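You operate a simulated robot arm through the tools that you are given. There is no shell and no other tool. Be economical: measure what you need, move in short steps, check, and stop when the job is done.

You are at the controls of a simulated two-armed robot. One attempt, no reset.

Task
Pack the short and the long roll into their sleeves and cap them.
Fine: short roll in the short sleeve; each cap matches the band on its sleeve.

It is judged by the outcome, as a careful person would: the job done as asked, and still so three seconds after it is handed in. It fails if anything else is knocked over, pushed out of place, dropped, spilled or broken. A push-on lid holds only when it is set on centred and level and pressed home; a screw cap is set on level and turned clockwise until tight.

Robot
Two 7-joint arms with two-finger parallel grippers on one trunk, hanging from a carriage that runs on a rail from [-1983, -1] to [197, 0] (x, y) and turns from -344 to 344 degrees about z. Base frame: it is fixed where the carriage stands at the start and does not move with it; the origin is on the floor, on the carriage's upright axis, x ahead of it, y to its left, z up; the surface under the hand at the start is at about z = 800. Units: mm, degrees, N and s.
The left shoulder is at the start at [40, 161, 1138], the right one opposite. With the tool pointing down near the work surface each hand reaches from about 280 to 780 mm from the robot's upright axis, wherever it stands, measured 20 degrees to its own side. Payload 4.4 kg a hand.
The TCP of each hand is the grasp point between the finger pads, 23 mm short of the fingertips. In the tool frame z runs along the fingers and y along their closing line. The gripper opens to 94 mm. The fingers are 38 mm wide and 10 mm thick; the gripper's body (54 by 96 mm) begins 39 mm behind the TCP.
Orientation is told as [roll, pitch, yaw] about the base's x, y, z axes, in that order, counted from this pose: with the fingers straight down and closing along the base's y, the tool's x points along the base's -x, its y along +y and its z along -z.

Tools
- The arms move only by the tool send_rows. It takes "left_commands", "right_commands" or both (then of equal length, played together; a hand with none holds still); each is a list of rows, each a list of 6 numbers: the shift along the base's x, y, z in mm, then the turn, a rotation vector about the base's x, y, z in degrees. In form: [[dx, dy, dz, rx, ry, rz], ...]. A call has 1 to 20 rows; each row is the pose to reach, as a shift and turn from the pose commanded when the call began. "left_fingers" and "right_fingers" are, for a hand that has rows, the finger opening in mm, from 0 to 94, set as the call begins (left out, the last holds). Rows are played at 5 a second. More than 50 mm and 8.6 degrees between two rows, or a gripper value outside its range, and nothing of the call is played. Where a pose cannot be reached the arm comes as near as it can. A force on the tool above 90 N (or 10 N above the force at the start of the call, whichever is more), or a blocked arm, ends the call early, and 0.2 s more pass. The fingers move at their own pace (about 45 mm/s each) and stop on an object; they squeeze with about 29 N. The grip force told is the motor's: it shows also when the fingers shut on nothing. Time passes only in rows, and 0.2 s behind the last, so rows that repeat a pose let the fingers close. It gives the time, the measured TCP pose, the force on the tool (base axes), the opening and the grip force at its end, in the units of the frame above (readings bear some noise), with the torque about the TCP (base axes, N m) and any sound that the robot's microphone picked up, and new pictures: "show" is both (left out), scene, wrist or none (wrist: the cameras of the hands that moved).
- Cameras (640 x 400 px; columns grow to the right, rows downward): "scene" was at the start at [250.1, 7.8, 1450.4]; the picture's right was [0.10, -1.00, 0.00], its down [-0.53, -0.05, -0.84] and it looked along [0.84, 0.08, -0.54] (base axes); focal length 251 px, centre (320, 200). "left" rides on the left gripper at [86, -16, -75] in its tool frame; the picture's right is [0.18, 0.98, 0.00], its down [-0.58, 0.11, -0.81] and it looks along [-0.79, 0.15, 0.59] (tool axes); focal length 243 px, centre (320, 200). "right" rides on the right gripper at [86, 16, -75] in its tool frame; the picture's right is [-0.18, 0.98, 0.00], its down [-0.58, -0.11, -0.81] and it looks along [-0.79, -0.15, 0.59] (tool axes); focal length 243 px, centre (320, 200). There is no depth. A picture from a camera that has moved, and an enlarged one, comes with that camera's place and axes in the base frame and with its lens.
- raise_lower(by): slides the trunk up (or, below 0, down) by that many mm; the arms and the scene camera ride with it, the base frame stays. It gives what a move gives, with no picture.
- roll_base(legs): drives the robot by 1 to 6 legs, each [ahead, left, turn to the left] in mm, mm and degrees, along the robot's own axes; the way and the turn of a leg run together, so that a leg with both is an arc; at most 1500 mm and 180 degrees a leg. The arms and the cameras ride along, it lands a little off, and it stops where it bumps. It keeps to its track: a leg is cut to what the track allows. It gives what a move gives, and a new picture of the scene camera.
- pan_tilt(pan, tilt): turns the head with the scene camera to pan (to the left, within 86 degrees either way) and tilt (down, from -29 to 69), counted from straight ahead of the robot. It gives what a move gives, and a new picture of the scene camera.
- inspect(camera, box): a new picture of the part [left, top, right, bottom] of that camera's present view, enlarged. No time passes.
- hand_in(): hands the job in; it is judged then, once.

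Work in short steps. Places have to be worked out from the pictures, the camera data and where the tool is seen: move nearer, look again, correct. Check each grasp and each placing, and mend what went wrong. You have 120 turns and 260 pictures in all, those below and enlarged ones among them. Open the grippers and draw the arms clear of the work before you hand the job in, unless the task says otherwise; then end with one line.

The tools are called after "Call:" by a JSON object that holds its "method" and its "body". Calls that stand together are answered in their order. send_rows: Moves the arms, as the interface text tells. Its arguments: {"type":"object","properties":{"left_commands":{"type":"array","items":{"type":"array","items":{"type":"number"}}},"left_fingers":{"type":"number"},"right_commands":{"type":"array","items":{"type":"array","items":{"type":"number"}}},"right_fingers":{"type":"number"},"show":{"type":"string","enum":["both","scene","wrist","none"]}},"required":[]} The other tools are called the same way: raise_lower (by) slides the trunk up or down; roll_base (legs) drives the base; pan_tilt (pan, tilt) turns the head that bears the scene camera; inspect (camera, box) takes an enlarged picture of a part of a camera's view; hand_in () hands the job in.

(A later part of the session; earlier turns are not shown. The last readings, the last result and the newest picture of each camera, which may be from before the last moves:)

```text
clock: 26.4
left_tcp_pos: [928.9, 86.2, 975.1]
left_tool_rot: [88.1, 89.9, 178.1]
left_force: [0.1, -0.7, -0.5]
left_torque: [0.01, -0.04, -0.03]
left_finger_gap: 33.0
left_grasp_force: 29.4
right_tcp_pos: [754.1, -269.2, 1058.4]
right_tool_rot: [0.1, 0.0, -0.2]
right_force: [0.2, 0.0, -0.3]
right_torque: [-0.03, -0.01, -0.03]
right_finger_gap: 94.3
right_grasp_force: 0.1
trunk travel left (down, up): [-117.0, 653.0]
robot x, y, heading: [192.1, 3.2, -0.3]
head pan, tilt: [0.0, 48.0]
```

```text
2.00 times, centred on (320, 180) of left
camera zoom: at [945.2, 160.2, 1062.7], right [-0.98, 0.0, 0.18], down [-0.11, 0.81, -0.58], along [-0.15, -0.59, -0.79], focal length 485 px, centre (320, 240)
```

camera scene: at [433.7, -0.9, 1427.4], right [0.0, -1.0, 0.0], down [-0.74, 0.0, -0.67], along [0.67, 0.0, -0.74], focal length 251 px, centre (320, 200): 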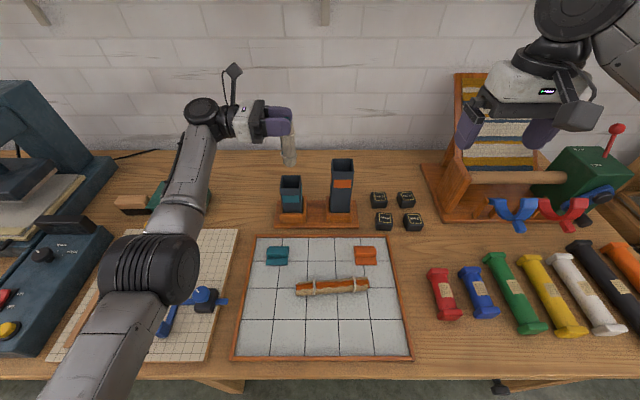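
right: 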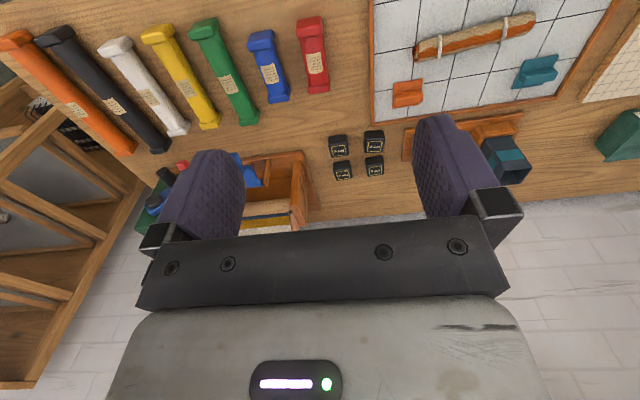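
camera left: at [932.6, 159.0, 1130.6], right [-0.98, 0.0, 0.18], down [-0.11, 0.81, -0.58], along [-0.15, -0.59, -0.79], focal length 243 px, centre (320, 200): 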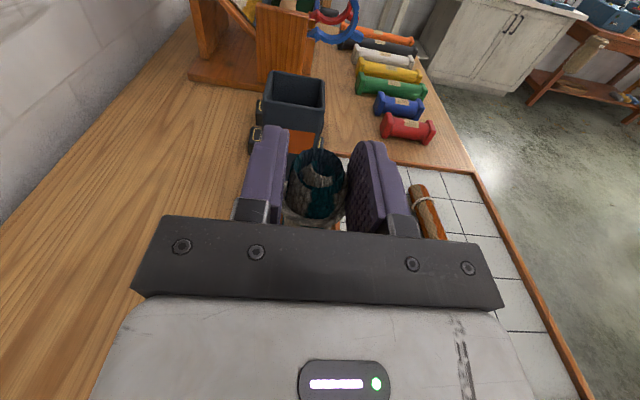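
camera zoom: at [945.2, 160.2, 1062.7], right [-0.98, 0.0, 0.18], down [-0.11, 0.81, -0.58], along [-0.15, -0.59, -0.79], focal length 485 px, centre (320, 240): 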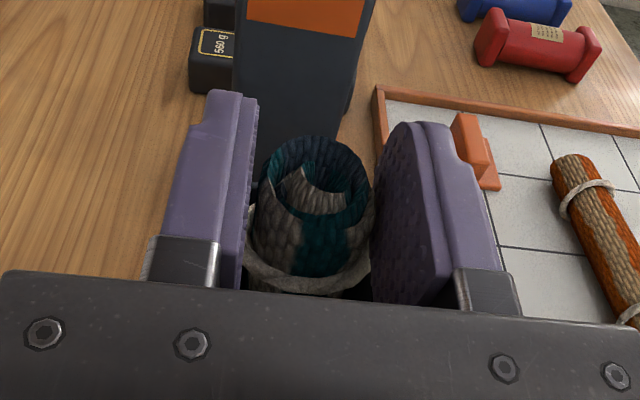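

The roll is ~100 mm in, fingers just above the rim. Release.

Call:
{"method": "send_rows", "body": {"left_commands": [[0, 0, 0, 0, 0, 0], [0, 0, 0, 0, 0, 0], [0, 0, 0, 0, 0, 0]], "left_fingers": 60}}

Call:
{"method": "inspect", "body": {"camera": "scene", "box": [250, 80, 370, 200]}}

```text
clock: 27.2
left_tcp_pos: [929.2, 85.6, 975.9]
left_tool_rot: [85.3, 90.0, 175.1]
left_force: [-0.3, -0.1, -0.7]
left_torque: [-0.03, 0.02, -0.02]
left_finger_gap: 60.3
left_grasp_force: 0.0
right_tcp_pos: [754.5, -268.9, 1060.0]
right_tool_rot: [0.0, 0.0, -0.1]
right_force: [0.4, -0.1, -1.2]
right_torque: [-0.02, 0.02, 0.03]
right_finger_gap: 93.9
right_grasp_force: 0.0
trunk travel left (down, up): [-117.0, 653.0]
robot x, y, heading: [191.5, 0.5, -0.1]
head pan, tilt: [0.0, 48.0]
camera scene: at [433.8, -0.9, 1269.5], right [0.0, -1.0, 0.0], down [-0.74, 0.0, -0.67], along [0.67, 0.0, -0.74], focal length 251 px, centre (320, 200)
camera left: at [944.9, 160.2, 1062.5], right [-0.98, 0.0, 0.19], down [-0.11, 0.81, -0.58], along [-0.15, -0.59, -0.79], focal length 243 px, centre (320, 200)
```

scene: 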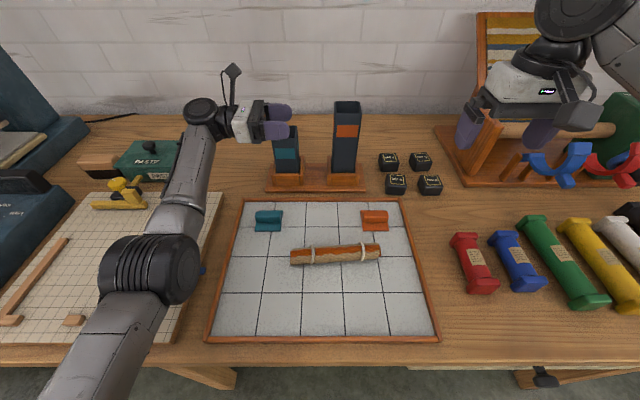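
left: 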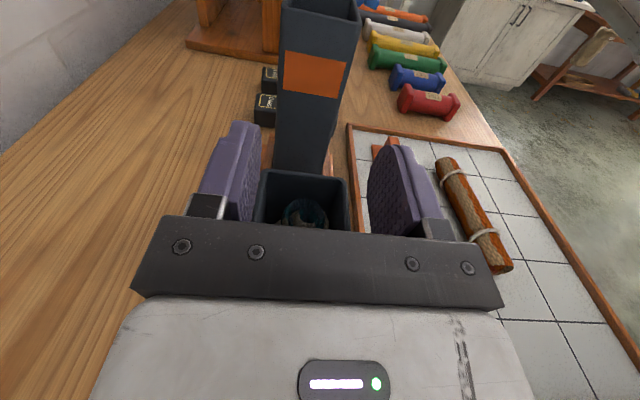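

```text
3.33 times, centred on (310, 140) of scene
camera zoom: at [433.8, -0.9, 1269.5], right [0.0, -1.0, 0.0], down [-0.74, 0.0, -0.67], along [0.67, 0.0, -0.74], focal length 838 px, centre (353, 400)
```

zoom: 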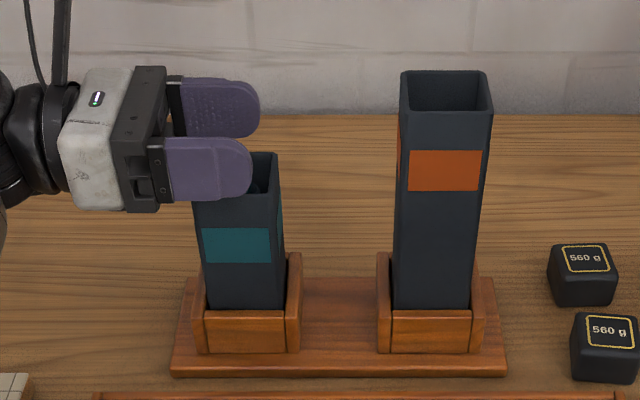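

Short roll dropped into its sleeve. I raise the left hand, back off to +y, and rotate it tool-down to park.

Call:
{"method": "send_rows", "body": {"left_commands": [[0, 0, 30, 0, 0, 0], [0, 0, 60, 0, 0, 0], [-5, 40, 75, 0, 0, 0], [-15, 80, 85, 0, 0, 0], [-30, 120, 95, 0, 0, 0], [-60, 140, 110, 7.5, 0, 0], [-80, 150, 125, 15, 0, 0], [-100, 160, 140, 22.5, 0, 0], [-120, 170, 155, 30, 0, 0], [-140, 180, 170, 37.5, 0, 0], [-160, 185, 180, 45, 0, 0], [-175, 190, 190, 52.5, 0, 0], [-190, 190, 195, 60, 0, 0], [-200, 190, 200, 67.5, 0, 0], [-210, 190, 200, 75, 0, 0], [-220, 190, 200, 82.5, 0, 0], [-230, 190, 200, 90, 0, 0]], "show": "none"}}

Call:
{"method": "raise_lower", "body": {"by": 158}}

Call:
{"method": "roll_base", "body": {"legs": [[-60, 0, 0]]}}

```text
clock: 30.9
left_tcp_pos: [698.7, 275.3, 1176.1]
left_tool_rot: [0.1, -0.2, 90.3]
left_force: [0.5, 0.0, 0.1]
left_torque: [-0.01, 0.03, 0.0]
left_finger_gap: 60.0
left_grasp_force: 0.1
right_tcp_pos: [753.4, -269.2, 1059.3]
right_tool_rot: [0.0, 0.0, 0.0]
right_force: [0.1, 0.2, -0.2]
right_torque: [0.01, 0.01, 0.0]
right_finger_gap: 94.0
right_grasp_force: 0.1
trunk travel left (down, up): [-117.0, 653.0]
robot x, y, heading: [191.7, -1.0, -0.2]
head pan, tilt: [0.0, 48.0]
```

```text
clock: 32.7
left_tcp_pos: [697.8, 276.0, 1334.7]
left_tool_rot: [0.1, -0.1, 90.1]
left_force: [-0.7, 0.2, -0.8]
left_torque: [-0.01, 0.0, -0.01]
left_finger_gap: 60.0
left_grasp_force: 0.1
right_tcp_pos: [754.5, -269.7, 1217.0]
right_tool_rot: [0.0, 0.0, -0.1]
right_force: [-0.1, -0.1, -0.3]
right_torque: [-0.02, 0.0, -0.03]
right_finger_gap: 94.5
right_grasp_force: 0.1
trunk travel left (down, up): [-275.0, 495.0]
robot x, y, heading: [193.3, 1.6, 0.2]
head pan, tilt: [0.0, 48.0]
```

```text
clock: 33.6
left_tcp_pos: [638.1, 275.5, 1333.4]
left_tool_rot: [0.1, 0.0, 90.1]
left_force: [0.1, -0.1, 0.1]
left_torque: [0.03, -0.03, 0.04]
left_finger_gap: 60.2
left_grasp_force: 0.0
right_tcp_pos: [692.1, -269.2, 1217.1]
right_tool_rot: [-0.1, 0.1, -0.1]
right_force: [-0.3, 0.9, -1.1]
right_torque: [-0.02, 0.0, -0.01]
right_finger_gap: 94.0
right_grasp_force: 0.1
trunk travel left (down, up): [-275.0, 495.0]
robot x, y, heading: [134.4, -3.5, -0.2]
head pan, tilt: [0.0, 48.0]
camera scene: at [373.0, -0.9, 1427.3], right [0.0, -1.0, 0.0], down [-0.74, 0.0, -0.67], along [0.67, 0.0, -0.74], focal length 251 px, centre (320, 200)
```

scene: 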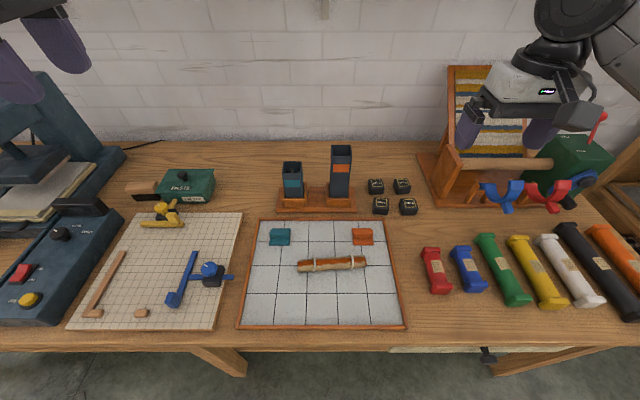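

Now the right hand goes over the long roll's left end (684,48), yaw −85.5.

Call:
{"method": "send_rows", "body": {"right_commands": [[-1, 26, -22, 0, 0, -7.1], [-1, 53, -44, 0, 0, -14.2], [-2, 79, -66, 0, 0, -21.4], [-3, 106, -88, 0, 0, -28.5], [-3, 132, -110, 0, 0, -35.6], [-4, 158, -132, 0, 0, -42.7], [-5, 185, -154, 0, 0, -49.9], [-5, 211, -176, 0, 0, -57], [-6, 238, -198, 0, 0, -64.1], [-7, 264, -220, 0, 0, -71.2], [-8, 290, -250, 0, 0, -78.4], [-8, 317, -280, 0, 0, -85.5]], "right_fingers": 60}}

```text
clock: 36.2
left_tcp_pos: [637.4, 277.4, 1335.0]
left_tool_rot: [0.0, -0.1, 90.1]
left_force: [0.3, 0.3, -0.3]
left_torque: [0.0, 0.0, 0.0]
left_finger_gap: 60.0
left_grasp_force: 0.0
right_tcp_pos: [684.8, 49.3, 936.1]
right_tool_rot: [0.0, 0.1, -85.8]
right_force: [-0.3, 0.1, 0.4]
right_torque: [-0.01, 0.01, -0.01]
right_finger_gap: 60.0
right_grasp_force: 0.2
trunk travel left (down, up): [-275.0, 495.0]
robot x, y, heading: [132.3, -1.2, -0.1]
head pan, tilt: [0.0, 48.0]
camera scene: at [373.3, -0.2, 1427.5], right [0.0, -1.0, 0.0], down [-0.74, 0.0, -0.67], along [0.67, 0.0, -0.74], focal length 251 px, centre (320, 200)
camera right: at [694.2, 137.8, 1010.1], right [0.99, -0.11, 0.0], down [-0.06, -0.59, 0.81], along [-0.09, -0.8, -0.59], focal length 243 px, centre (320, 200)
```

scene: 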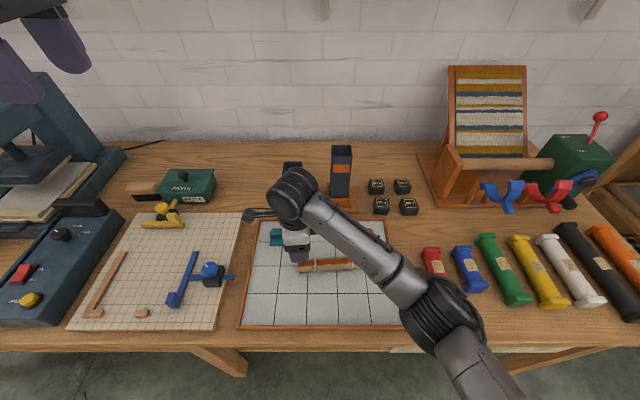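
right: 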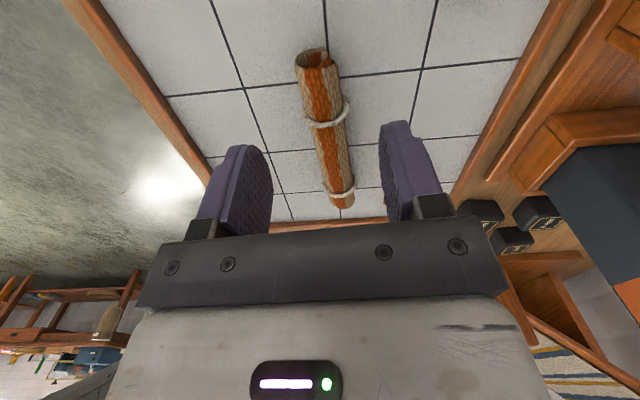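

Aligned roughly; lower to z≈860 and look again.

Call:
{"method": "send_rows", "body": {"right_commands": [[-1, 0, -35, 0, 0, 0], [-1, 0, -65, 0, 0, 0], [-1, 0, -78, 0, 0, 0]], "show": "wrist"}}

```text
clock: 37.0
left_tcp_pos: [637.5, 275.7, 1334.8]
left_tool_rot: [0.0, 0.0, 90.2]
left_force: [0.1, 0.6, 0.2]
left_torque: [0.02, -0.01, 0.01]
left_finger_gap: 60.2
left_grasp_force: 0.0
right_tcp_pos: [683.3, 48.4, 859.5]
right_tool_rot: [0.0, 0.0, -85.6]
right_force: [-0.7, 0.0, 0.4]
right_torque: [-0.02, -0.01, 0.03]
right_finger_gap: 60.2
right_grasp_force: 0.1
trunk travel left (down, up): [-275.0, 495.0]
robot x, y, heading: [132.6, 2.3, -0.2]
head pan, tilt: [0.0, 48.0]
camera right: at [692.8, 137.4, 932.9], right [0.99, -0.11, 0.0], down [-0.06, -0.59, 0.81], along [-0.09, -0.8, -0.59], focal length 243 px, centre (320, 200)
```

right: 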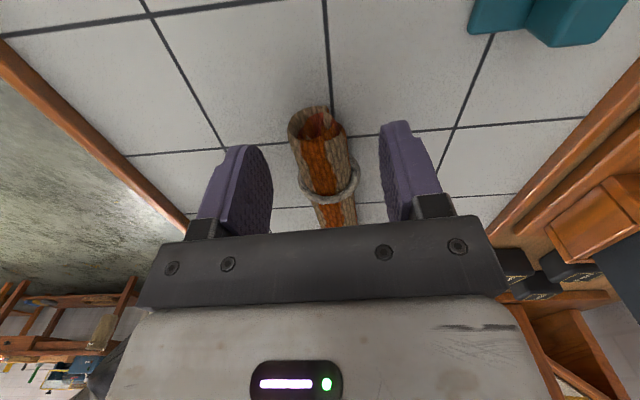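

Centred with ~28 mm overlap. Lower to z≈832 and close.

Call:
{"method": "send_rows", "body": {"right_commands": [[0, 0, -12, 0, 0, 0], [0, 0, -20, 0, 0, 0], [0, 0, -27, 0, 0, 0]], "show": "none"}}

Call:
{"method": "send_rows", "body": {"right_commands": [[0, 0, 0, 0, 0, 0], [0, 0, 0, 0, 0, 0], [0, 0, 0, 0, 0, 0], [0, 0, 0, 0, 0, 0]], "right_fingers": 0, "show": "wrist"}}

```text
clock: 37.8
left_tcp_pos: [638.2, 274.7, 1333.8]
left_tool_rot: [0.0, 0.0, 90.2]
left_force: [0.2, 0.4, 0.5]
left_torque: [-0.01, 0.02, 0.01]
left_finger_gap: 60.0
left_grasp_force: 0.1
right_tcp_pos: [684.3, 47.1, 832.0]
right_tool_rot: [0.0, -0.1, -85.6]
right_force: [-0.2, 0.3, -0.6]
right_torque: [0.03, -0.03, 0.04]
right_finger_gap: 60.3
right_grasp_force: 0.1
trunk travel left (down, up): [-275.0, 495.0]
robot x, y, heading: [136.4, -1.6, -0.3]
head pan, tilt: [0.0, 48.0]
```

```text
clock: 38.8
left_tcp_pos: [638.3, 275.8, 1334.7]
left_tool_rot: [0.0, 0.0, 90.1]
left_force: [-0.9, 0.2, 0.2]
left_torque: [-0.03, -0.03, -0.04]
left_finger_gap: 59.9
left_grasp_force: 0.1
right_tcp_pos: [683.7, 46.7, 831.3]
right_tool_rot: [0.1, 0.0, -85.5]
right_force: [1.1, 0.5, -0.5]
right_torque: [0.0, -0.02, -0.01]
right_finger_gap: 33.5
right_grasp_force: 28.7
trunk travel left (down, up): [-275.0, 495.0]
robot x, y, heading: [136.0, 1.3, 0.0]
head pan, tilt: [0.0, 48.0]
camera right: at [693.2, 136.5, 905.9], right [0.99, -0.11, 0.0], down [-0.06, -0.59, 0.81], along [-0.09, -0.8, -0.59], focal length 243 px, centre (320, 200)
```

right: 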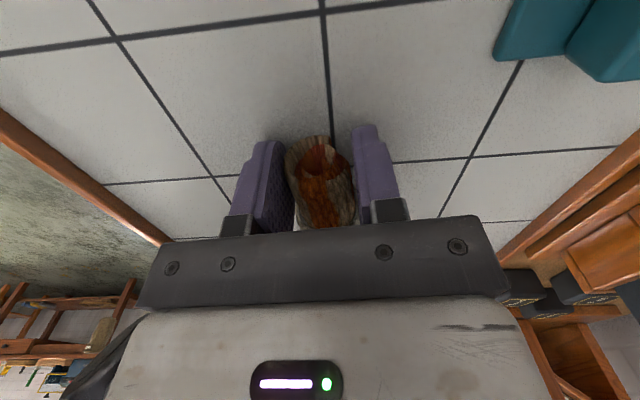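

Gripped. Lift to z≈1210, moving to y≈-65 and squaring yaw.

Call:
{"method": "send_rows", "body": {"right_commands": [[0, 0, 25, 0, 0, 0], [0, 0, 55, 0, 0, 0], [0, -10, 95, 0, 0, -0.5], [0, -22, 135, 0, 0, -1], [0, -34, 175, 0, 0, -1.5], [0, -46, 215, 0, 0, -2], [0, -58, 255, 0, 0, -2.5], [0, -70, 295, 0, 0, -3], [0, -90, 335, 0, 0, -3.7], [0, -113, 378, 0, 0, -4.5]]}}

```text
clock: 41.0
left_tcp_pos: [638.4, 274.6, 1333.6]
left_tool_rot: [0.1, 0.0, 90.1]
left_force: [-0.5, 0.3, 0.0]
left_torque: [-0.03, 0.02, -0.03]
left_finger_gap: 59.9
left_grasp_force: 0.0
right_tcp_pos: [684.0, -66.3, 1212.2]
right_tool_rot: [-0.2, 0.1, -90.0]
right_force: [0.4, -0.3, -0.5]
right_torque: [0.07, 0.01, -0.01]
right_finger_gap: 33.4
right_grasp_force: 29.3
trunk travel left (down, up): [-275.0, 495.0]
robot x, y, heading: [132.1, -2.7, -0.3]
head pan, tilt: [0.0, 48.0]
camera scene: at [374.0, -1.3, 1427.5], right [0.0, -1.0, 0.0], down [-0.74, 0.0, -0.67], along [0.67, 0.0, -0.74], focal length 251 px, centre (320, 200)
camera right: at [700.2, 21.6, 1285.3], right [0.98, -0.18, 0.0], down [-0.11, -0.58, 0.81], along [-0.15, -0.79, -0.59], focal length 243 px, centre (320, 200)
```

scene: 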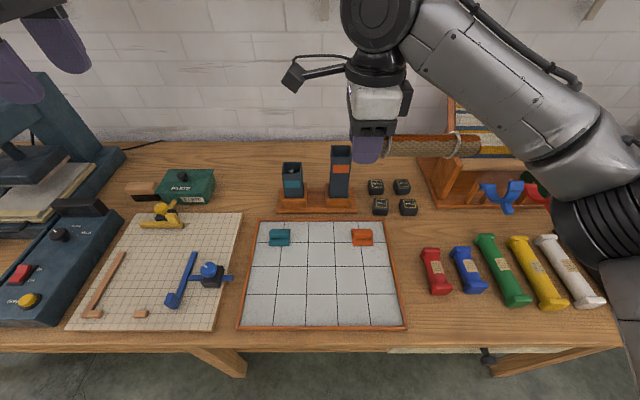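
right: 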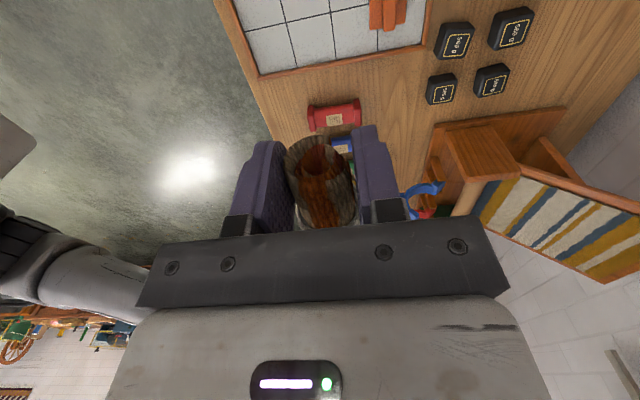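

Held firmly. Rotate +90° about x to stand the roll upright.

Call:
{"method": "send_rows", "body": {"right_commands": [[0, 0, 0, 7.5, 0, 0], [0, 0, 0, 15, 0, 0], [0, 0, 0, 22.5, 0, 0], [0, 0, 0, 30, 0, 0], [0, 0, 0, 37.5, 0, 0], [0, 0, 0, 45, 0, 0], [0, 0, 0, 52.5, 0, 0], [0, 0, 0, 60, 0, 0], [0, 0, 0, 67.5, 0, 0], [0, 0, 0, 75, 0, 0], [0, 0, 0, 82.5, 0, 0], [0, 0, 0, 90, 0, 0]]}}

```text
clock: 43.6
left_tcp_pos: [638.7, 275.5, 1334.9]
left_tool_rot: [0.0, 0.0, 90.1]
left_force: [0.2, -0.3, 0.1]
left_torque: [0.02, 0.01, 0.01]
left_finger_gap: 60.2
left_grasp_force: 0.0
right_tcp_pos: [684.5, -64.6, 1210.9]
right_tool_rot: [-149.0, 89.8, 120.9]
right_force: [0.4, 1.0, -0.2]
right_torque: [-0.01, 0.01, -0.01]
right_finger_gap: 33.3
right_grasp_force: 28.6
trunk travel left (down, up): [-275.0, 495.0]
robot x, y, heading: [130.3, 1.8, 0.0]
head pan, tilt: [0.0, 48.0]
camera scene: at [373.5, -0.7, 1427.5], right [0.0, -1.0, 0.0], down [-0.74, 0.0, -0.67], along [0.67, 0.0, -0.74], focal length 251 px, centre (320, 200)
camera right: at [699.8, -138.5, 1295.7], right [0.98, 0.0, -0.19], down [-0.11, -0.8, -0.58], along [-0.15, 0.59, -0.79], focal length 243 px, centre (320, 200)
```

scene: 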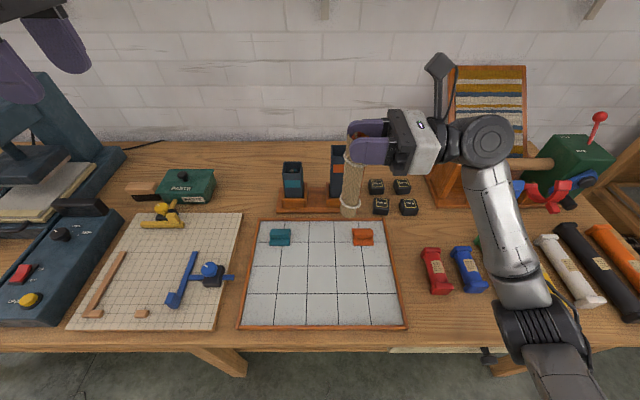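
right: 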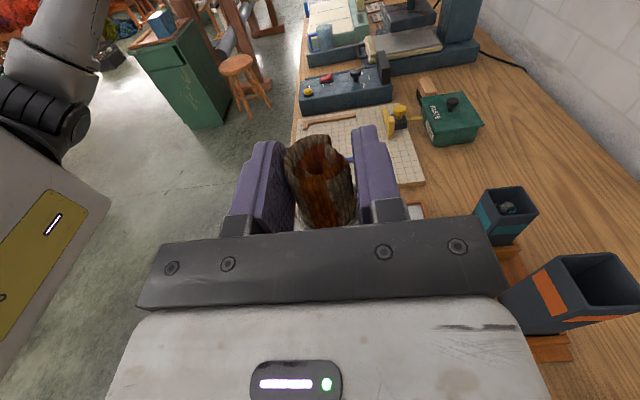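

Upright. Drive forward 60 and extend over the long sleeve at x≈928.

Call:
{"method": "roll_base", "body": {"legs": [[60, 0, 0]]}}

Call:
{"method": "send_rows", "body": {"right_commands": [[45, 0, 0, 0, 0, 0], [90, 0, 0, 0, 0, 0], [135, 0, 0, 0, 0, 0], [165, 0, 0, 0, 0, 0], [182, 0, 0, 0, 0, 0]]}}

Call:
{"method": "inspect", "body": {"camera": "scene", "box": [270, 90, 410, 230]}}

```text
clock: 44.6
left_tcp_pos: [700.6, 275.6, 1334.9]
left_tool_rot: [0.0, 0.0, 90.1]
left_force: [0.9, -0.1, 0.7]
left_torque: [0.0, 0.01, -0.01]
left_finger_gap: 60.1
left_grasp_force: 0.0
right_tcp_pos: [745.9, -64.6, 1211.3]
right_tool_rot: [121.8, 89.9, 31.8]
right_force: [0.5, -1.2, -0.3]
right_torque: [-0.08, 0.03, 0.02]
right_finger_gap: 33.3
right_grasp_force: 29.8
trunk travel left (down, up): [-275.0, 495.0]
robot x, y, heading: [195.1, -0.3, 0.1]
head pan, tilt: [0.0, 48.0]
camera scene: at [434.7, -0.8, 1427.8], right [0.0, -1.0, 0.0], down [-0.74, 0.0, -0.67], along [0.67, 0.0, -0.74], focal length 251 px, centre (320, 200)
```

scene: 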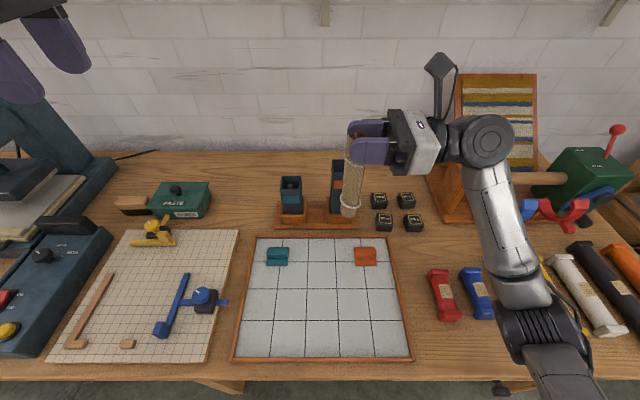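

```text
clock: 45.8
left_tcp_pos: [699.3, 276.2, 1333.8]
left_tool_rot: [0.0, -0.1, 90.1]
left_force: [-0.1, 0.0, 0.2]
left_torque: [0.01, -0.01, 0.02]
left_finger_gap: 60.1
left_grasp_force: 0.0
right_tcp_pos: [927.3, -63.9, 1209.7]
right_tool_rot: [84.4, 89.9, -5.5]
right_force: [1.1, -0.4, 0.1]
right_torque: [0.01, -0.02, -0.01]
right_finger_gap: 33.4
right_grasp_force: 28.7
trunk travel left (down, up): [-275.0, 495.0]
robot x, y, heading: [195.6, -0.8, 0.1]
head pan, tilt: [0.0, 48.0]
camera scene: at [433.9, -0.7, 1427.6], right [0.0, -1.0, 0.0], down [-0.74, 0.0, -0.67], along [0.67, 0.0, -0.74], focal length 251 px, centre (320, 200)
camera right: at [943.4, -137.6, 1296.4], right [0.98, 0.0, -0.18], down [-0.11, -0.81, -0.58], along [-0.15, 0.59, -0.79], focal length 243 px, centre (320, 200)
```

scene: 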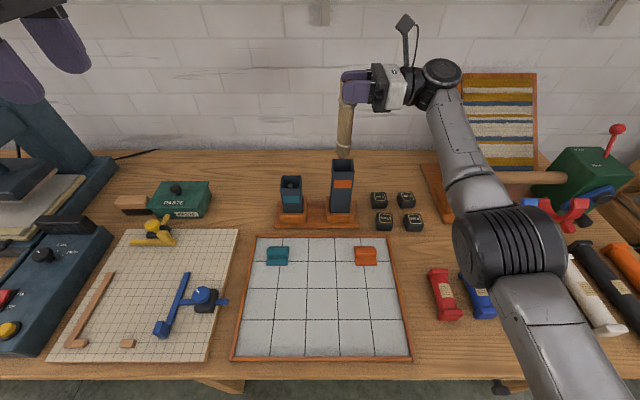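
right: 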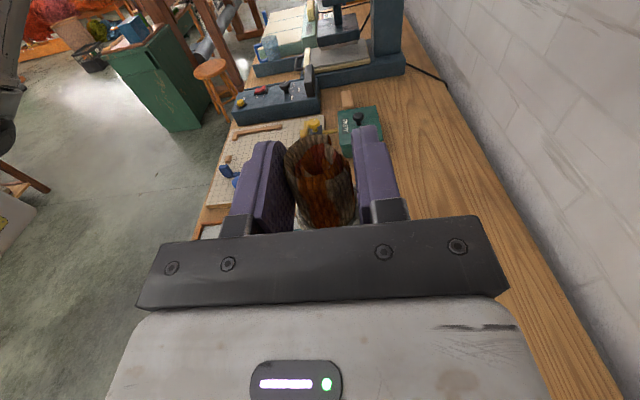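

```text
2.86 times, centred on (340, 160) of scene
camera zoom: at [433.9, -0.7, 1427.6], right [0.0, -1.0, 0.0], down [-0.74, 0.0, -0.67], along [0.67, 0.0, -0.74], focal length 718 px, centre (263, 314)
```

zoom: 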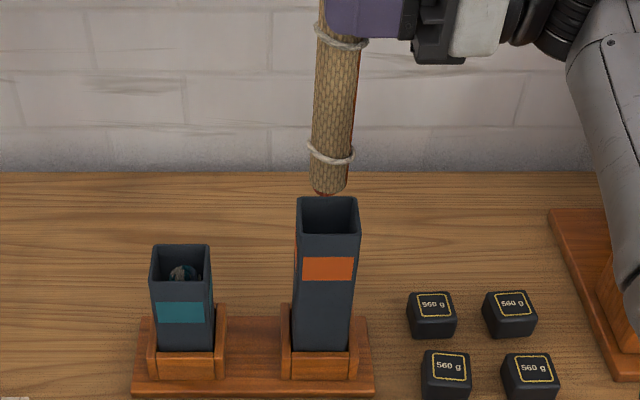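

Roll at y≈-57, sleeve ≈-59. Shift -2 in y and lower the trunk 45.

Call:
{"method": "send_rows", "body": {"right_commands": [[0, -2, 0, 0, 0, 0]], "show": "none"}}

Call:
{"method": "raise_lower", "body": {"by": -40}}

Call:
{"method": "inspect", "body": {"camera": "scene", "box": [280, 110, 400, 210]}}

```text
clock: 46.2
left_tcp_pos: [699.1, 275.6, 1334.5]
left_tool_rot: [0.0, 0.0, 90.1]
left_force: [0.0, -0.1, 0.4]
left_torque: [0.04, 0.03, 0.04]
left_finger_gap: 59.7
left_grasp_force: 0.1
right_tcp_pos: [927.4, -66.1, 1211.7]
right_tool_rot: [-109.5, 90.0, 160.5]
right_force: [0.5, -0.1, -0.6]
right_torque: [-0.01, -0.01, 0.01]
right_finger_gap: 33.3
right_grasp_force: 29.2
trunk travel left (down, up): [-275.0, 495.0]
robot x, y, heading: [191.5, -0.5, 0.1]
head pan, tilt: [0.0, 48.0]
```

```text
clock: 47.0
left_tcp_pos: [699.8, 276.3, 1293.9]
left_tool_rot: [0.0, 0.0, 90.1]
left_force: [0.1, -0.4, 0.4]
left_torque: [0.01, 0.03, 0.03]
left_finger_gap: 60.0
left_grasp_force: 0.0
right_tcp_pos: [927.3, -66.7, 1170.5]
right_tool_rot: [-116.1, 90.0, 153.9]
right_force: [-0.1, -1.0, -0.5]
right_torque: [0.01, 0.0, -0.04]
right_finger_gap: 33.1
right_grasp_force: 28.9
trunk travel left (down, up): [-235.0, 535.0]
robot x, y, heading: [190.2, -2.0, -0.1]
head pan, tilt: [0.0, 48.0]
```

```text
4.00 times, centred on (340, 160) of scene
camera zoom: at [433.8, -0.7, 1387.6], right [0.0, -1.0, 0.0], down [-0.74, 0.0, -0.67], along [0.67, 0.0, -0.74], focal length 1006 px, centre (240, 360)
```

zoom: 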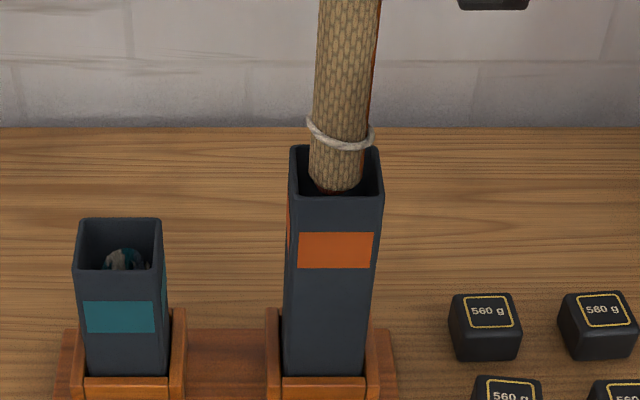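

Entering centred. Continue lowering.

Call:
{"method": "raise_lower", "body": {"by": -70}}

Call:
{"method": "raise_lower", "body": {"by": -45}}

Call:
{"method": "inspect", "body": {"camera": "scene", "box": [280, 50, 400, 170]}}

```text
clock: 48.1
left_tcp_pos: [699.3, 275.6, 1224.1]
left_tool_rot: [-0.1, 0.0, 90.2]
left_force: [-0.9, 0.6, 0.0]
left_torque: [0.02, 0.01, -0.01]
left_finger_gap: 60.2
left_grasp_force: 0.1
right_tcp_pos: [926.9, -67.4, 1101.5]
right_tool_rot: [-115.2, 89.9, 154.8]
right_force: [0.8, -0.9, -1.2]
right_torque: [0.01, 0.02, 0.01]
right_finger_gap: 33.2
right_grasp_force: 29.1
trunk travel left (down, up): [-165.0, 605.0]
robot x, y, heading: [190.7, 0.2, -0.0]
head pan, tilt: [0.0, 48.0]
```

```text
clock: 49.0
left_tcp_pos: [698.5, 276.2, 1178.6]
left_tool_rot: [0.0, 0.0, 90.1]
left_force: [0.3, 0.0, 1.4]
left_torque: [-0.04, 0.02, 0.03]
left_finger_gap: 59.8
left_grasp_force: 0.1
right_tcp_pos: [926.8, -66.7, 1056.7]
right_tool_rot: [-113.1, 90.0, 157.0]
right_force: [-0.6, 0.3, -0.1]
right_torque: [-0.02, -0.04, -0.02]
right_finger_gap: 33.6
right_grasp_force: 28.8
trunk travel left (down, up): [-120.0, 650.0]
robot x, y, heading: [194.1, 0.5, -0.2]
head pan, tilt: [0.0, 48.0]
```

```text
3.33 times, centred on (340, 110) of scene
camera zoom: at [433.8, -0.7, 1272.6], right [0.0, -1.0, 0.0], down [-0.74, 0.0, -0.67], along [0.67, 0.0, -0.74], focal length 838 px, centre (253, 500)
```

zoom: 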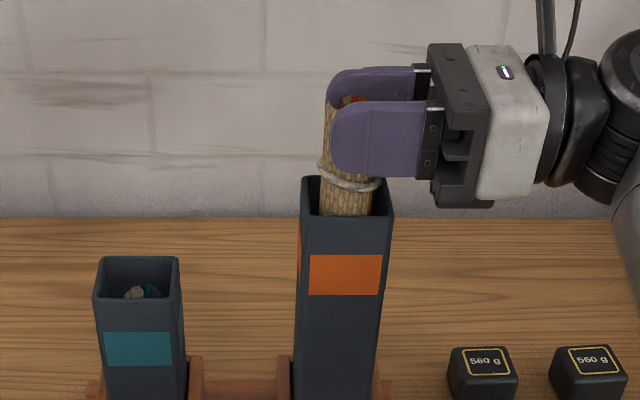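

No force; about 30 mm remains to the rim. Lower 24 and look.

Call:
{"method": "raise_lower", "body": {"by": -24}}

Call:
{"method": "inspect", "body": {"camera": "scene", "box": [280, 30, 400, 150]}}

Call:
{"method": "inspect", "body": {"camera": "right", "box": [160, 80, 480, 280]}}

```text
clock: 49.7
left_tcp_pos: [698.8, 277.1, 1154.4]
left_tool_rot: [-0.1, 0.0, 90.1]
left_force: [-1.2, 0.5, 0.8]
left_torque: [-0.01, 0.0, -0.04]
left_finger_gap: 60.1
left_grasp_force: 0.1
right_tcp_pos: [927.2, -67.6, 1030.6]
right_tool_rot: [-113.1, 90.0, 156.9]
right_force: [-0.7, -1.1, -0.8]
right_torque: [0.02, 0.01, 0.04]
right_finger_gap: 33.4
right_grasp_force: 29.2
trunk travel left (down, up): [-96.0, 674.0]
robot x, y, heading: [194.7, -2.1, -0.2]
head pan, tilt: [0.0, 48.0]
```

```text
3.33 times, centred on (340, 90) of scene
camera zoom: at [433.8, -0.7, 1248.6], right [0.0, -1.0, 0.0], down [-0.74, 0.0, -0.67], along [0.67, 0.0, -0.74], focal length 838 px, centre (253, 567)
```

zoom: 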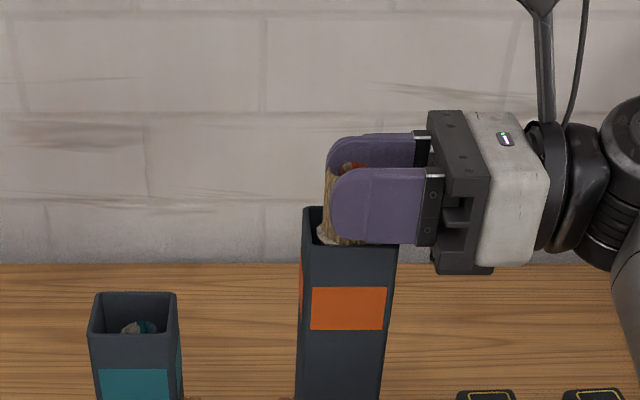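

```text
2.00 times, centred on (320, 180) of right
camera zoom: at [943.2, -140.3, 1117.6], right [0.98, 0.0, -0.18], down [-0.11, -0.81, -0.58], along [-0.15, 0.59, -0.79], focal length 485 px, centre (320, 240)
```

zoom: 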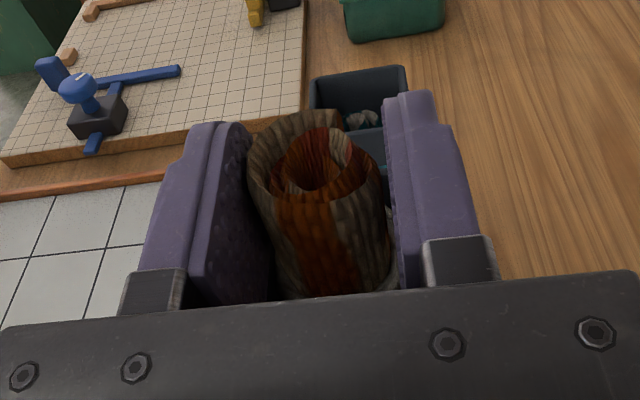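

Fingers just above the rim. Release.

Call:
{"method": "send_rows", "body": {"right_commands": [[0, 0, 0, 0, 0, 0], [0, 0, 0, 0, 0, 0], [0, 0, 0, 0, 0, 0]], "right_fingers": 60}}

```text
clock: 50.5
left_tcp_pos: [698.5, 275.8, 1155.9]
left_tool_rot: [0.0, 0.0, 90.1]
left_force: [0.3, 0.1, -0.8]
left_torque: [0.01, 0.01, 0.02]
left_finger_gap: 60.1
left_grasp_force: 0.1
right_tcp_pos: [927.4, -66.6, 1031.8]
right_tool_rot: [-104.8, 90.0, 165.3]
right_force: [-0.1, 1.0, 0.2]
right_torque: [0.0, -0.01, 0.01]
right_finger_gap: 60.1
right_grasp_force: 0.0
trunk travel left (down, up): [-96.0, 674.0]
robot x, y, heading: [192.0, 3.0, -0.1]
head pan, tilt: [0.0, 48.0]
camera scene: at [433.6, -0.8, 1248.5], right [0.0, -1.0, 0.0], down [-0.74, 0.0, -0.67], along [0.67, 0.0, -0.74], focal length 251 px, centre (320, 200)
camera right: at [942.9, -140.4, 1117.4], right [0.98, 0.0, -0.18], down [-0.11, -0.81, -0.58], along [-0.15, 0.59, -0.79], focal length 243 px, centre (320, 200)
```

scene: 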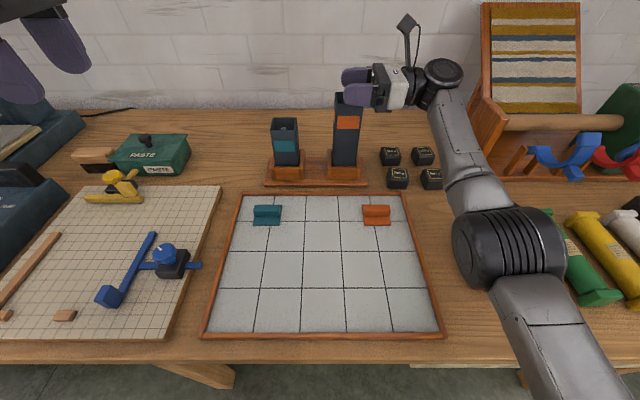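
right: 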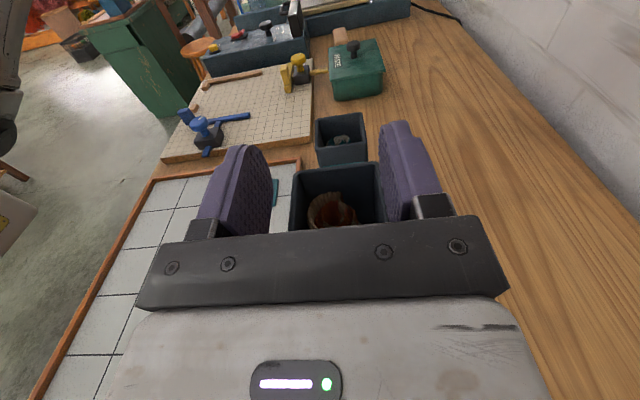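

Long roll is in. Before moving I zoom this wrist view to locate both sleeve rims precisely.

Call:
{"method": "inspect", "body": {"camera": "right", "box": [260, 90, 420, 230]}}

```text
2.86 times, centred on (340, 160) of right
camera zoom: at [942.9, -140.4, 1117.4], right [0.98, 0.0, -0.18], down [-0.11, -0.81, -0.58], along [-0.15, 0.59, -0.79], focal length 693 px, centre (263, 314)
```

zoom: 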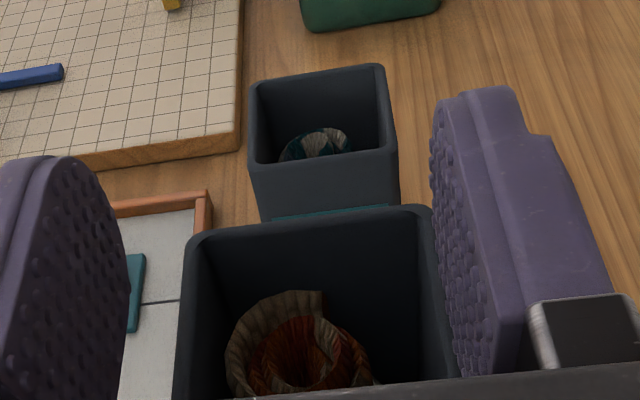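

Both rolls sit inside, below the rims. Rims centre near x≈931: long (931,-59,~1005), short (931,79,~945). I retract the right hand: up, out to -y, rotate tool-down, then raise the trunk.

Call:
{"method": "send_rows", "body": {"right_commands": [[0, 0, 30, 0, 0, 0], [0, 0, 60, 0, 0, 0], [-5, -40, 75, 0, 0, 0], [-15, -80, 85, 0, 0, 0], [-30, -110, 95, 0, 0, 0], [-50, -115, 100, -7.5, 0, 0], [-65, -115, 105, -15, 0, 0], [-80, -115, 110, -22.5, 0, 0], [-95, -115, 115, -30, 0, 0], [-110, -110, 120, -37.5, 0, 0], [-120, -105, 120, -45, 0, 0], [-130, -95, 120, -52.5, 0, 0], [-140, -85, 120, -60, 0, 0], [-142, -75, 120, -67.5, 0, 0], [-142, -65, 120, -75, 0, 0], [-142, -60, 120, -82.5, 0, 0], [-142, -58, 120, -90, 0, 0]], "show": "none"}}

Call:
{"method": "raise_lower", "body": {"by": 150}}

Call:
{"method": "send_rows", "body": {"right_commands": [[0, 0, -50, 0, 0, 0], [0, 0, -100, 0, 0, 0], [0, 0, -150, 0, 0, 0], [0, 0, -200, 0, 0, 0], [0, 0, -250, 0, 0, 0], [0, 0, -300, 0, 0, 0], [0, 0, -340, 0, 0, 0]]}}

```text
clock: 54.1
left_tcp_pos: [697.8, 277.1, 1156.7]
left_tool_rot: [0.0, 0.0, 90.1]
left_force: [0.5, 0.0, 0.0]
left_torque: [-0.02, 0.03, -0.01]
left_finger_gap: 60.2
left_grasp_force: 0.0
right_tcp_pos: [784.1, -124.5, 1151.4]
right_tool_rot: [-0.1, 0.0, -90.1]
right_force: [0.5, 1.5, 0.2]
right_torque: [0.02, 0.01, 0.0]
right_finger_gap: 60.0
right_grasp_force: 0.1
right hand out of reach, approached as far as the arm can: row 2, 3
trunk travel left (down, up): [-96.0, 674.0]
robot x, y, heading: [197.0, 1.4, 0.1]
head pan, tilt: [0.0, 48.0]
```

```text
clock: 55.9
left_tcp_pos: [697.6, 274.6, 1304.6]
left_tool_rot: [0.0, 0.0, 90.1]
left_force: [-0.4, 0.0, -0.5]
left_torque: [0.0, 0.01, 0.03]
left_finger_gap: 59.9
left_grasp_force: 0.0
right_tcp_pos: [785.9, -125.7, 1300.6]
right_tool_rot: [-0.1, 0.0, -90.2]
right_force: [-0.1, -0.4, 0.2]
right_torque: [0.0, -0.03, -0.03]
right_finger_gap: 59.9
right_grasp_force: 0.0
trunk travel left (down, up): [-246.0, 524.0]
robot x, y, heading: [192.8, 5.2, -0.2]
head pan, tilt: [0.0, 48.0]
```

```text
clock: 57.5
left_tcp_pos: [697.3, 276.0, 1305.3]
left_tool_rot: [-0.1, 0.0, 90.1]
left_force: [-0.4, -0.2, -0.5]
left_torque: [0.02, 0.03, -0.04]
left_finger_gap: 60.2
left_grasp_force: 0.0
right_tcp_pos: [784.9, -124.5, 961.0]
right_tool_rot: [0.1, 0.2, -90.1]
right_force: [-0.1, 0.3, 0.0]
right_torque: [0.0, 0.0, 0.01]
right_finger_gap: 60.3
right_grasp_force: 0.0
trunk travel left (down, up): [-246.0, 524.0]
robot x, y, heading: [192.8, -1.2, -0.2]
head pan, tilt: [0.0, 48.0]
camera scene: at [433.1, -0.5, 1398.5], right [0.0, -1.0, 0.0], down [-0.74, 0.0, -0.67], along [0.67, 0.0, -0.74], focal length 251 px, centre (320, 200)
camera right: at [800.3, -37.3, 1034.9], right [0.98, -0.19, 0.0], down [-0.11, -0.58, 0.81], along [-0.15, -0.79, -0.59], focal length 243 px, centre (320, 200)
```

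scene: 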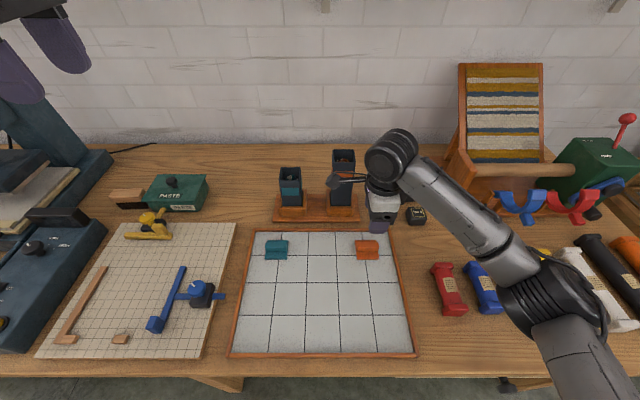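
right: 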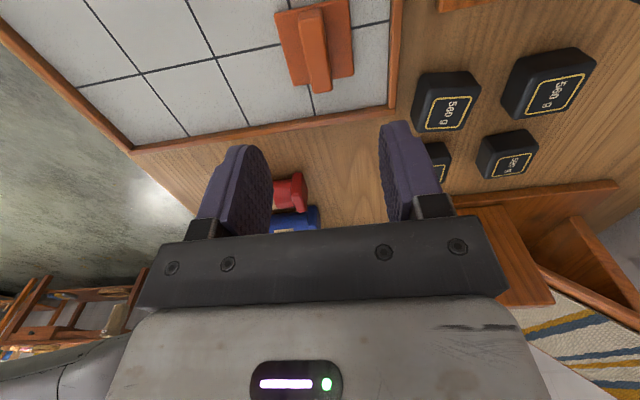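

Orange cap at about (783,-124), right under the hand. Zoom to see its shape.

Call:
{"method": "inspect", "body": {"camera": "right", "box": [250, 0, 410, 100]}}

Call:
{"method": "inspect", "body": {"camera": "scene", "box": [250, 220, 400, 280]}}

```text
4.00 times, centred on (330, 50) of right
camera zoom: at [800.3, -37.3, 1034.9], right [0.98, -0.19, 0.0], down [-0.11, -0.58, 0.81], along [-0.15, -0.79, -0.59], focal length 970 px, centre (280, 800)
```

zoom: 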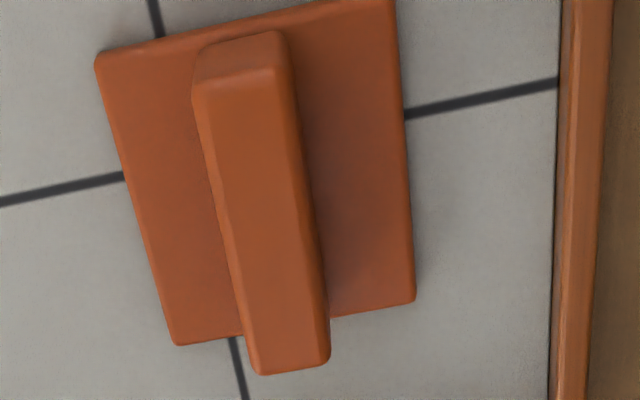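

```text
4.27 times, centred on (325, 250) of scene
camera zoom: at [433.1, -0.5, 1398.5], right [0.0, -1.0, 0.0], down [-0.74, 0.0, -0.67], along [0.67, 0.0, -0.74], focal length 1073 px, centre (299, -13)
```

zoom: 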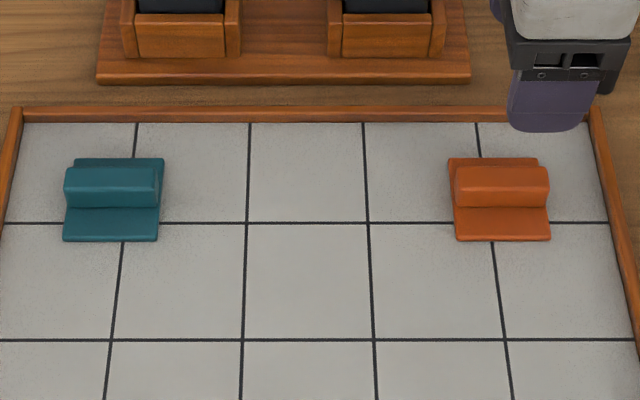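

The cap is a flat 58 mm plate with a central fin along y. I lower over the fin to just above the plate.

Call:
{"method": "send_rows", "body": {"right_commands": [[-1, 0, -40, 0, 0, 0], [-2, -1, -80, 0, 0, 0], [-2, -1, -105, 0, 0, 0]], "right_fingers": 50, "show": "wrist"}}

```text
clock: 58.2
left_tcp_pos: [698.8, 276.2, 1305.4]
left_tool_rot: [0.0, 0.1, 90.1]
left_force: [0.0, 0.0, -0.1]
left_torque: [0.02, -0.01, 0.01]
left_finger_gap: 59.7
left_grasp_force: 0.1
right_tcp_pos: [783.5, -126.0, 856.1]
right_tool_rot: [0.0, 0.1, -90.2]
right_force: [-0.5, 1.1, 0.5]
right_torque: [0.0, -0.01, -0.02]
right_finger_gap: 49.7
right_grasp_force: 0.1
trunk travel left (down, up): [-246.0, 524.0]
robot x, y, heading: [191.9, 1.1, 0.2]
head pan, tilt: [0.0, 48.0]
camera right: at [798.5, -38.5, 929.6], right [0.98, -0.19, 0.0], down [-0.11, -0.58, 0.81], along [-0.15, -0.79, -0.59], focal length 243 px, centre (320, 200)
```

right: 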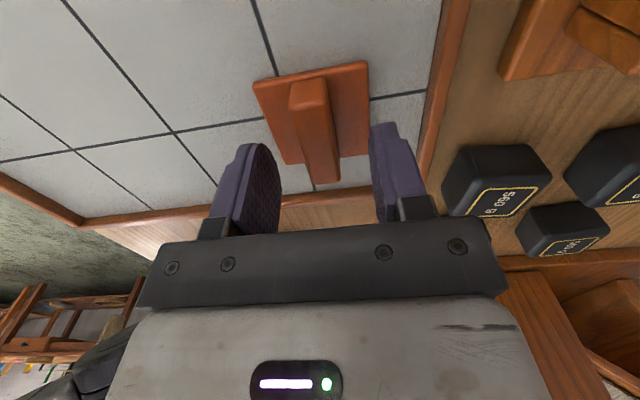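

Cap centre confirmed at ≈(783,-126). Descend 19 mm and close.

Call:
{"method": "send_rows", "body": {"right_commands": [[0, 0, -10, 0, 0, 0], [0, 0, -19, 0, 0, 0]], "show": "none"}}

Call:
{"method": "send_rows", "body": {"right_commands": [[0, 0, 0, 0, 0, 0], [0, 0, 0, 0, 0, 0], [0, 0, 0, 0, 0, 0], [0, 0, 0, 0, 0, 0]], "right_fingers": 0, "show": "wrist"}}

```text
clock: 58.9
left_tcp_pos: [699.4, 275.3, 1305.2]
left_tool_rot: [-0.1, 0.0, 90.1]
left_force: [-0.1, 1.1, -0.1]
left_torque: [0.0, -0.02, 0.01]
left_finger_gap: 59.9
left_grasp_force: 0.0
right_tcp_pos: [784.6, -127.3, 837.5]
right_tool_rot: [-0.1, 0.1, -90.1]
right_force: [-0.3, -0.7, 0.3]
right_torque: [0.0, 0.0, 0.01]
right_finger_gap: 50.1
right_grasp_force: 0.1
trunk travel left (down, up): [-246.0, 524.0]
robot x, y, heading: [191.5, 4.8, -0.2]
head pan, tilt: [0.0, 48.0]
```

```text
clock: 59.9
left_tcp_pos: [699.7, 275.5, 1304.2]
left_tool_rot: [0.0, 0.0, 90.1]
left_force: [0.3, -0.1, 0.0]
left_torque: [0.0, -0.01, -0.01]
left_finger_gap: 59.7
left_grasp_force: 0.1
right_tcp_pos: [782.3, -126.6, 837.2]
right_tool_rot: [-0.1, 0.0, -90.0]
right_force: [-0.1, -0.1, -0.7]
right_torque: [-0.02, 0.03, -0.01]
right_finger_gap: 16.5
right_grasp_force: 29.6
trunk travel left (down, up): [-246.0, 524.0]
robot x, y, heading: [190.8, 0.6, 0.2]
head pan, tilt: [0.0, 48.0]
camera right: at [798.8, -38.8, 911.2], right [0.98, -0.18, 0.0], down [-0.11, -0.58, 0.81], along [-0.15, -0.79, -0.59], focal length 243 px, centre (320, 200)
```

right: 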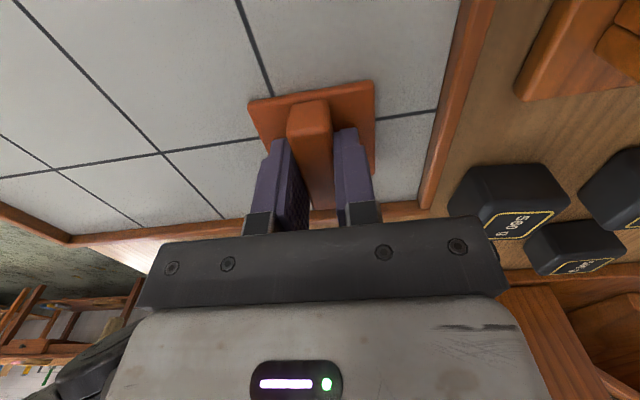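

Fin gripped (16.5 mm), cap centre ≈1.5 mm to +y of TCP. Lift and carry above the long sleeve.

Call:
{"method": "send_rows", "body": {"right_commands": [[0, 0, 40, 0, 0, 0], [0, 0, 90, 0, 0, 0], [0, 0, 140, 0, 0, 0], [0, 0, 190, 0, 0, 0], [0, 0, 230, 0, 0, 0], [30, 15, 245, 0, 0, 0], [65, 30, 245, 0, 0, 0], [100, 45, 245, 0, 0, 0], [130, 58, 245, 0, 0, 0], [147, 66, 245, 0, 0, 0]]}}

Call:
{"method": "inspect", "body": {"camera": "scene", "box": [270, 80, 430, 220]}}

```text
clock: 62.0
left_tcp_pos: [698.2, 275.6, 1306.2]
left_tool_rot: [0.0, 0.1, 90.1]
left_force: [-0.4, 0.3, -0.7]
left_torque: [-0.02, 0.0, 0.03]
left_finger_gap: 60.1
left_grasp_force: 0.0
right_tcp_pos: [902.9, -69.9, 1079.4]
right_tool_rot: [-0.1, 0.0, -90.0]
right_force: [-0.2, 0.6, 0.4]
right_torque: [0.0, 0.02, 0.03]
right_finger_gap: 17.0
right_grasp_force: 28.7
right hand out of reach, approached as far as the arm can: row 9, 10
trunk travel left (down, up): [-246.0, 524.0]
robot x, y, heading: [192.8, -2.4, -0.1]
head pan, tilt: [0.0, 48.0]
camera scene: at [433.5, -0.8, 1398.5], right [0.0, -1.0, 0.0], down [-0.74, 0.0, -0.67], along [0.67, 0.0, -0.74], focal length 251 px, centre (320, 200)
camera right: at [918.9, 18.2, 1153.2], right [0.98, -0.18, 0.0], down [-0.11, -0.58, 0.81], along [-0.15, -0.79, -0.59], focal length 243 px, centre (320, 200)
```

scene: 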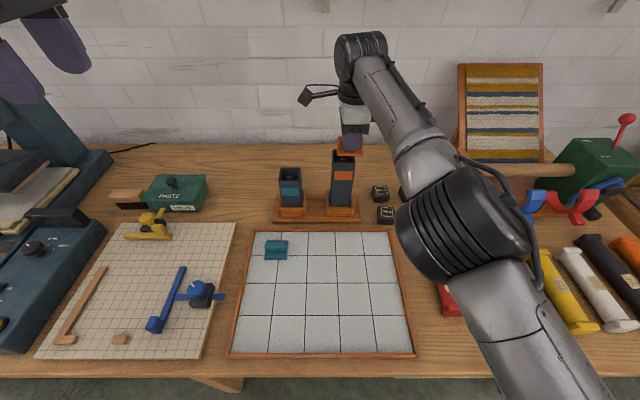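
right: 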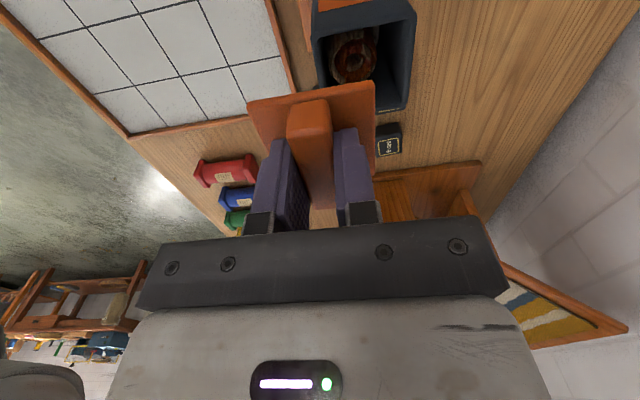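

```text
2.86 times, centred on (350, 150) of scene
camera zoom: at [433.5, -0.8, 1398.5], right [0.0, -1.0, 0.0], down [-0.74, 0.0, -0.67], along [0.67, 0.0, -0.74], focal length 718 px, centre (234, 343)
```

zoom: 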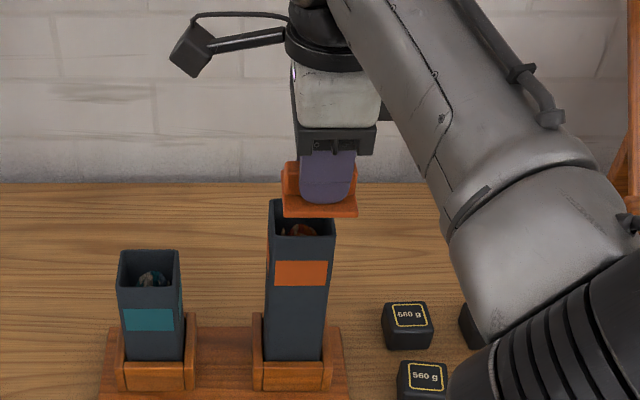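

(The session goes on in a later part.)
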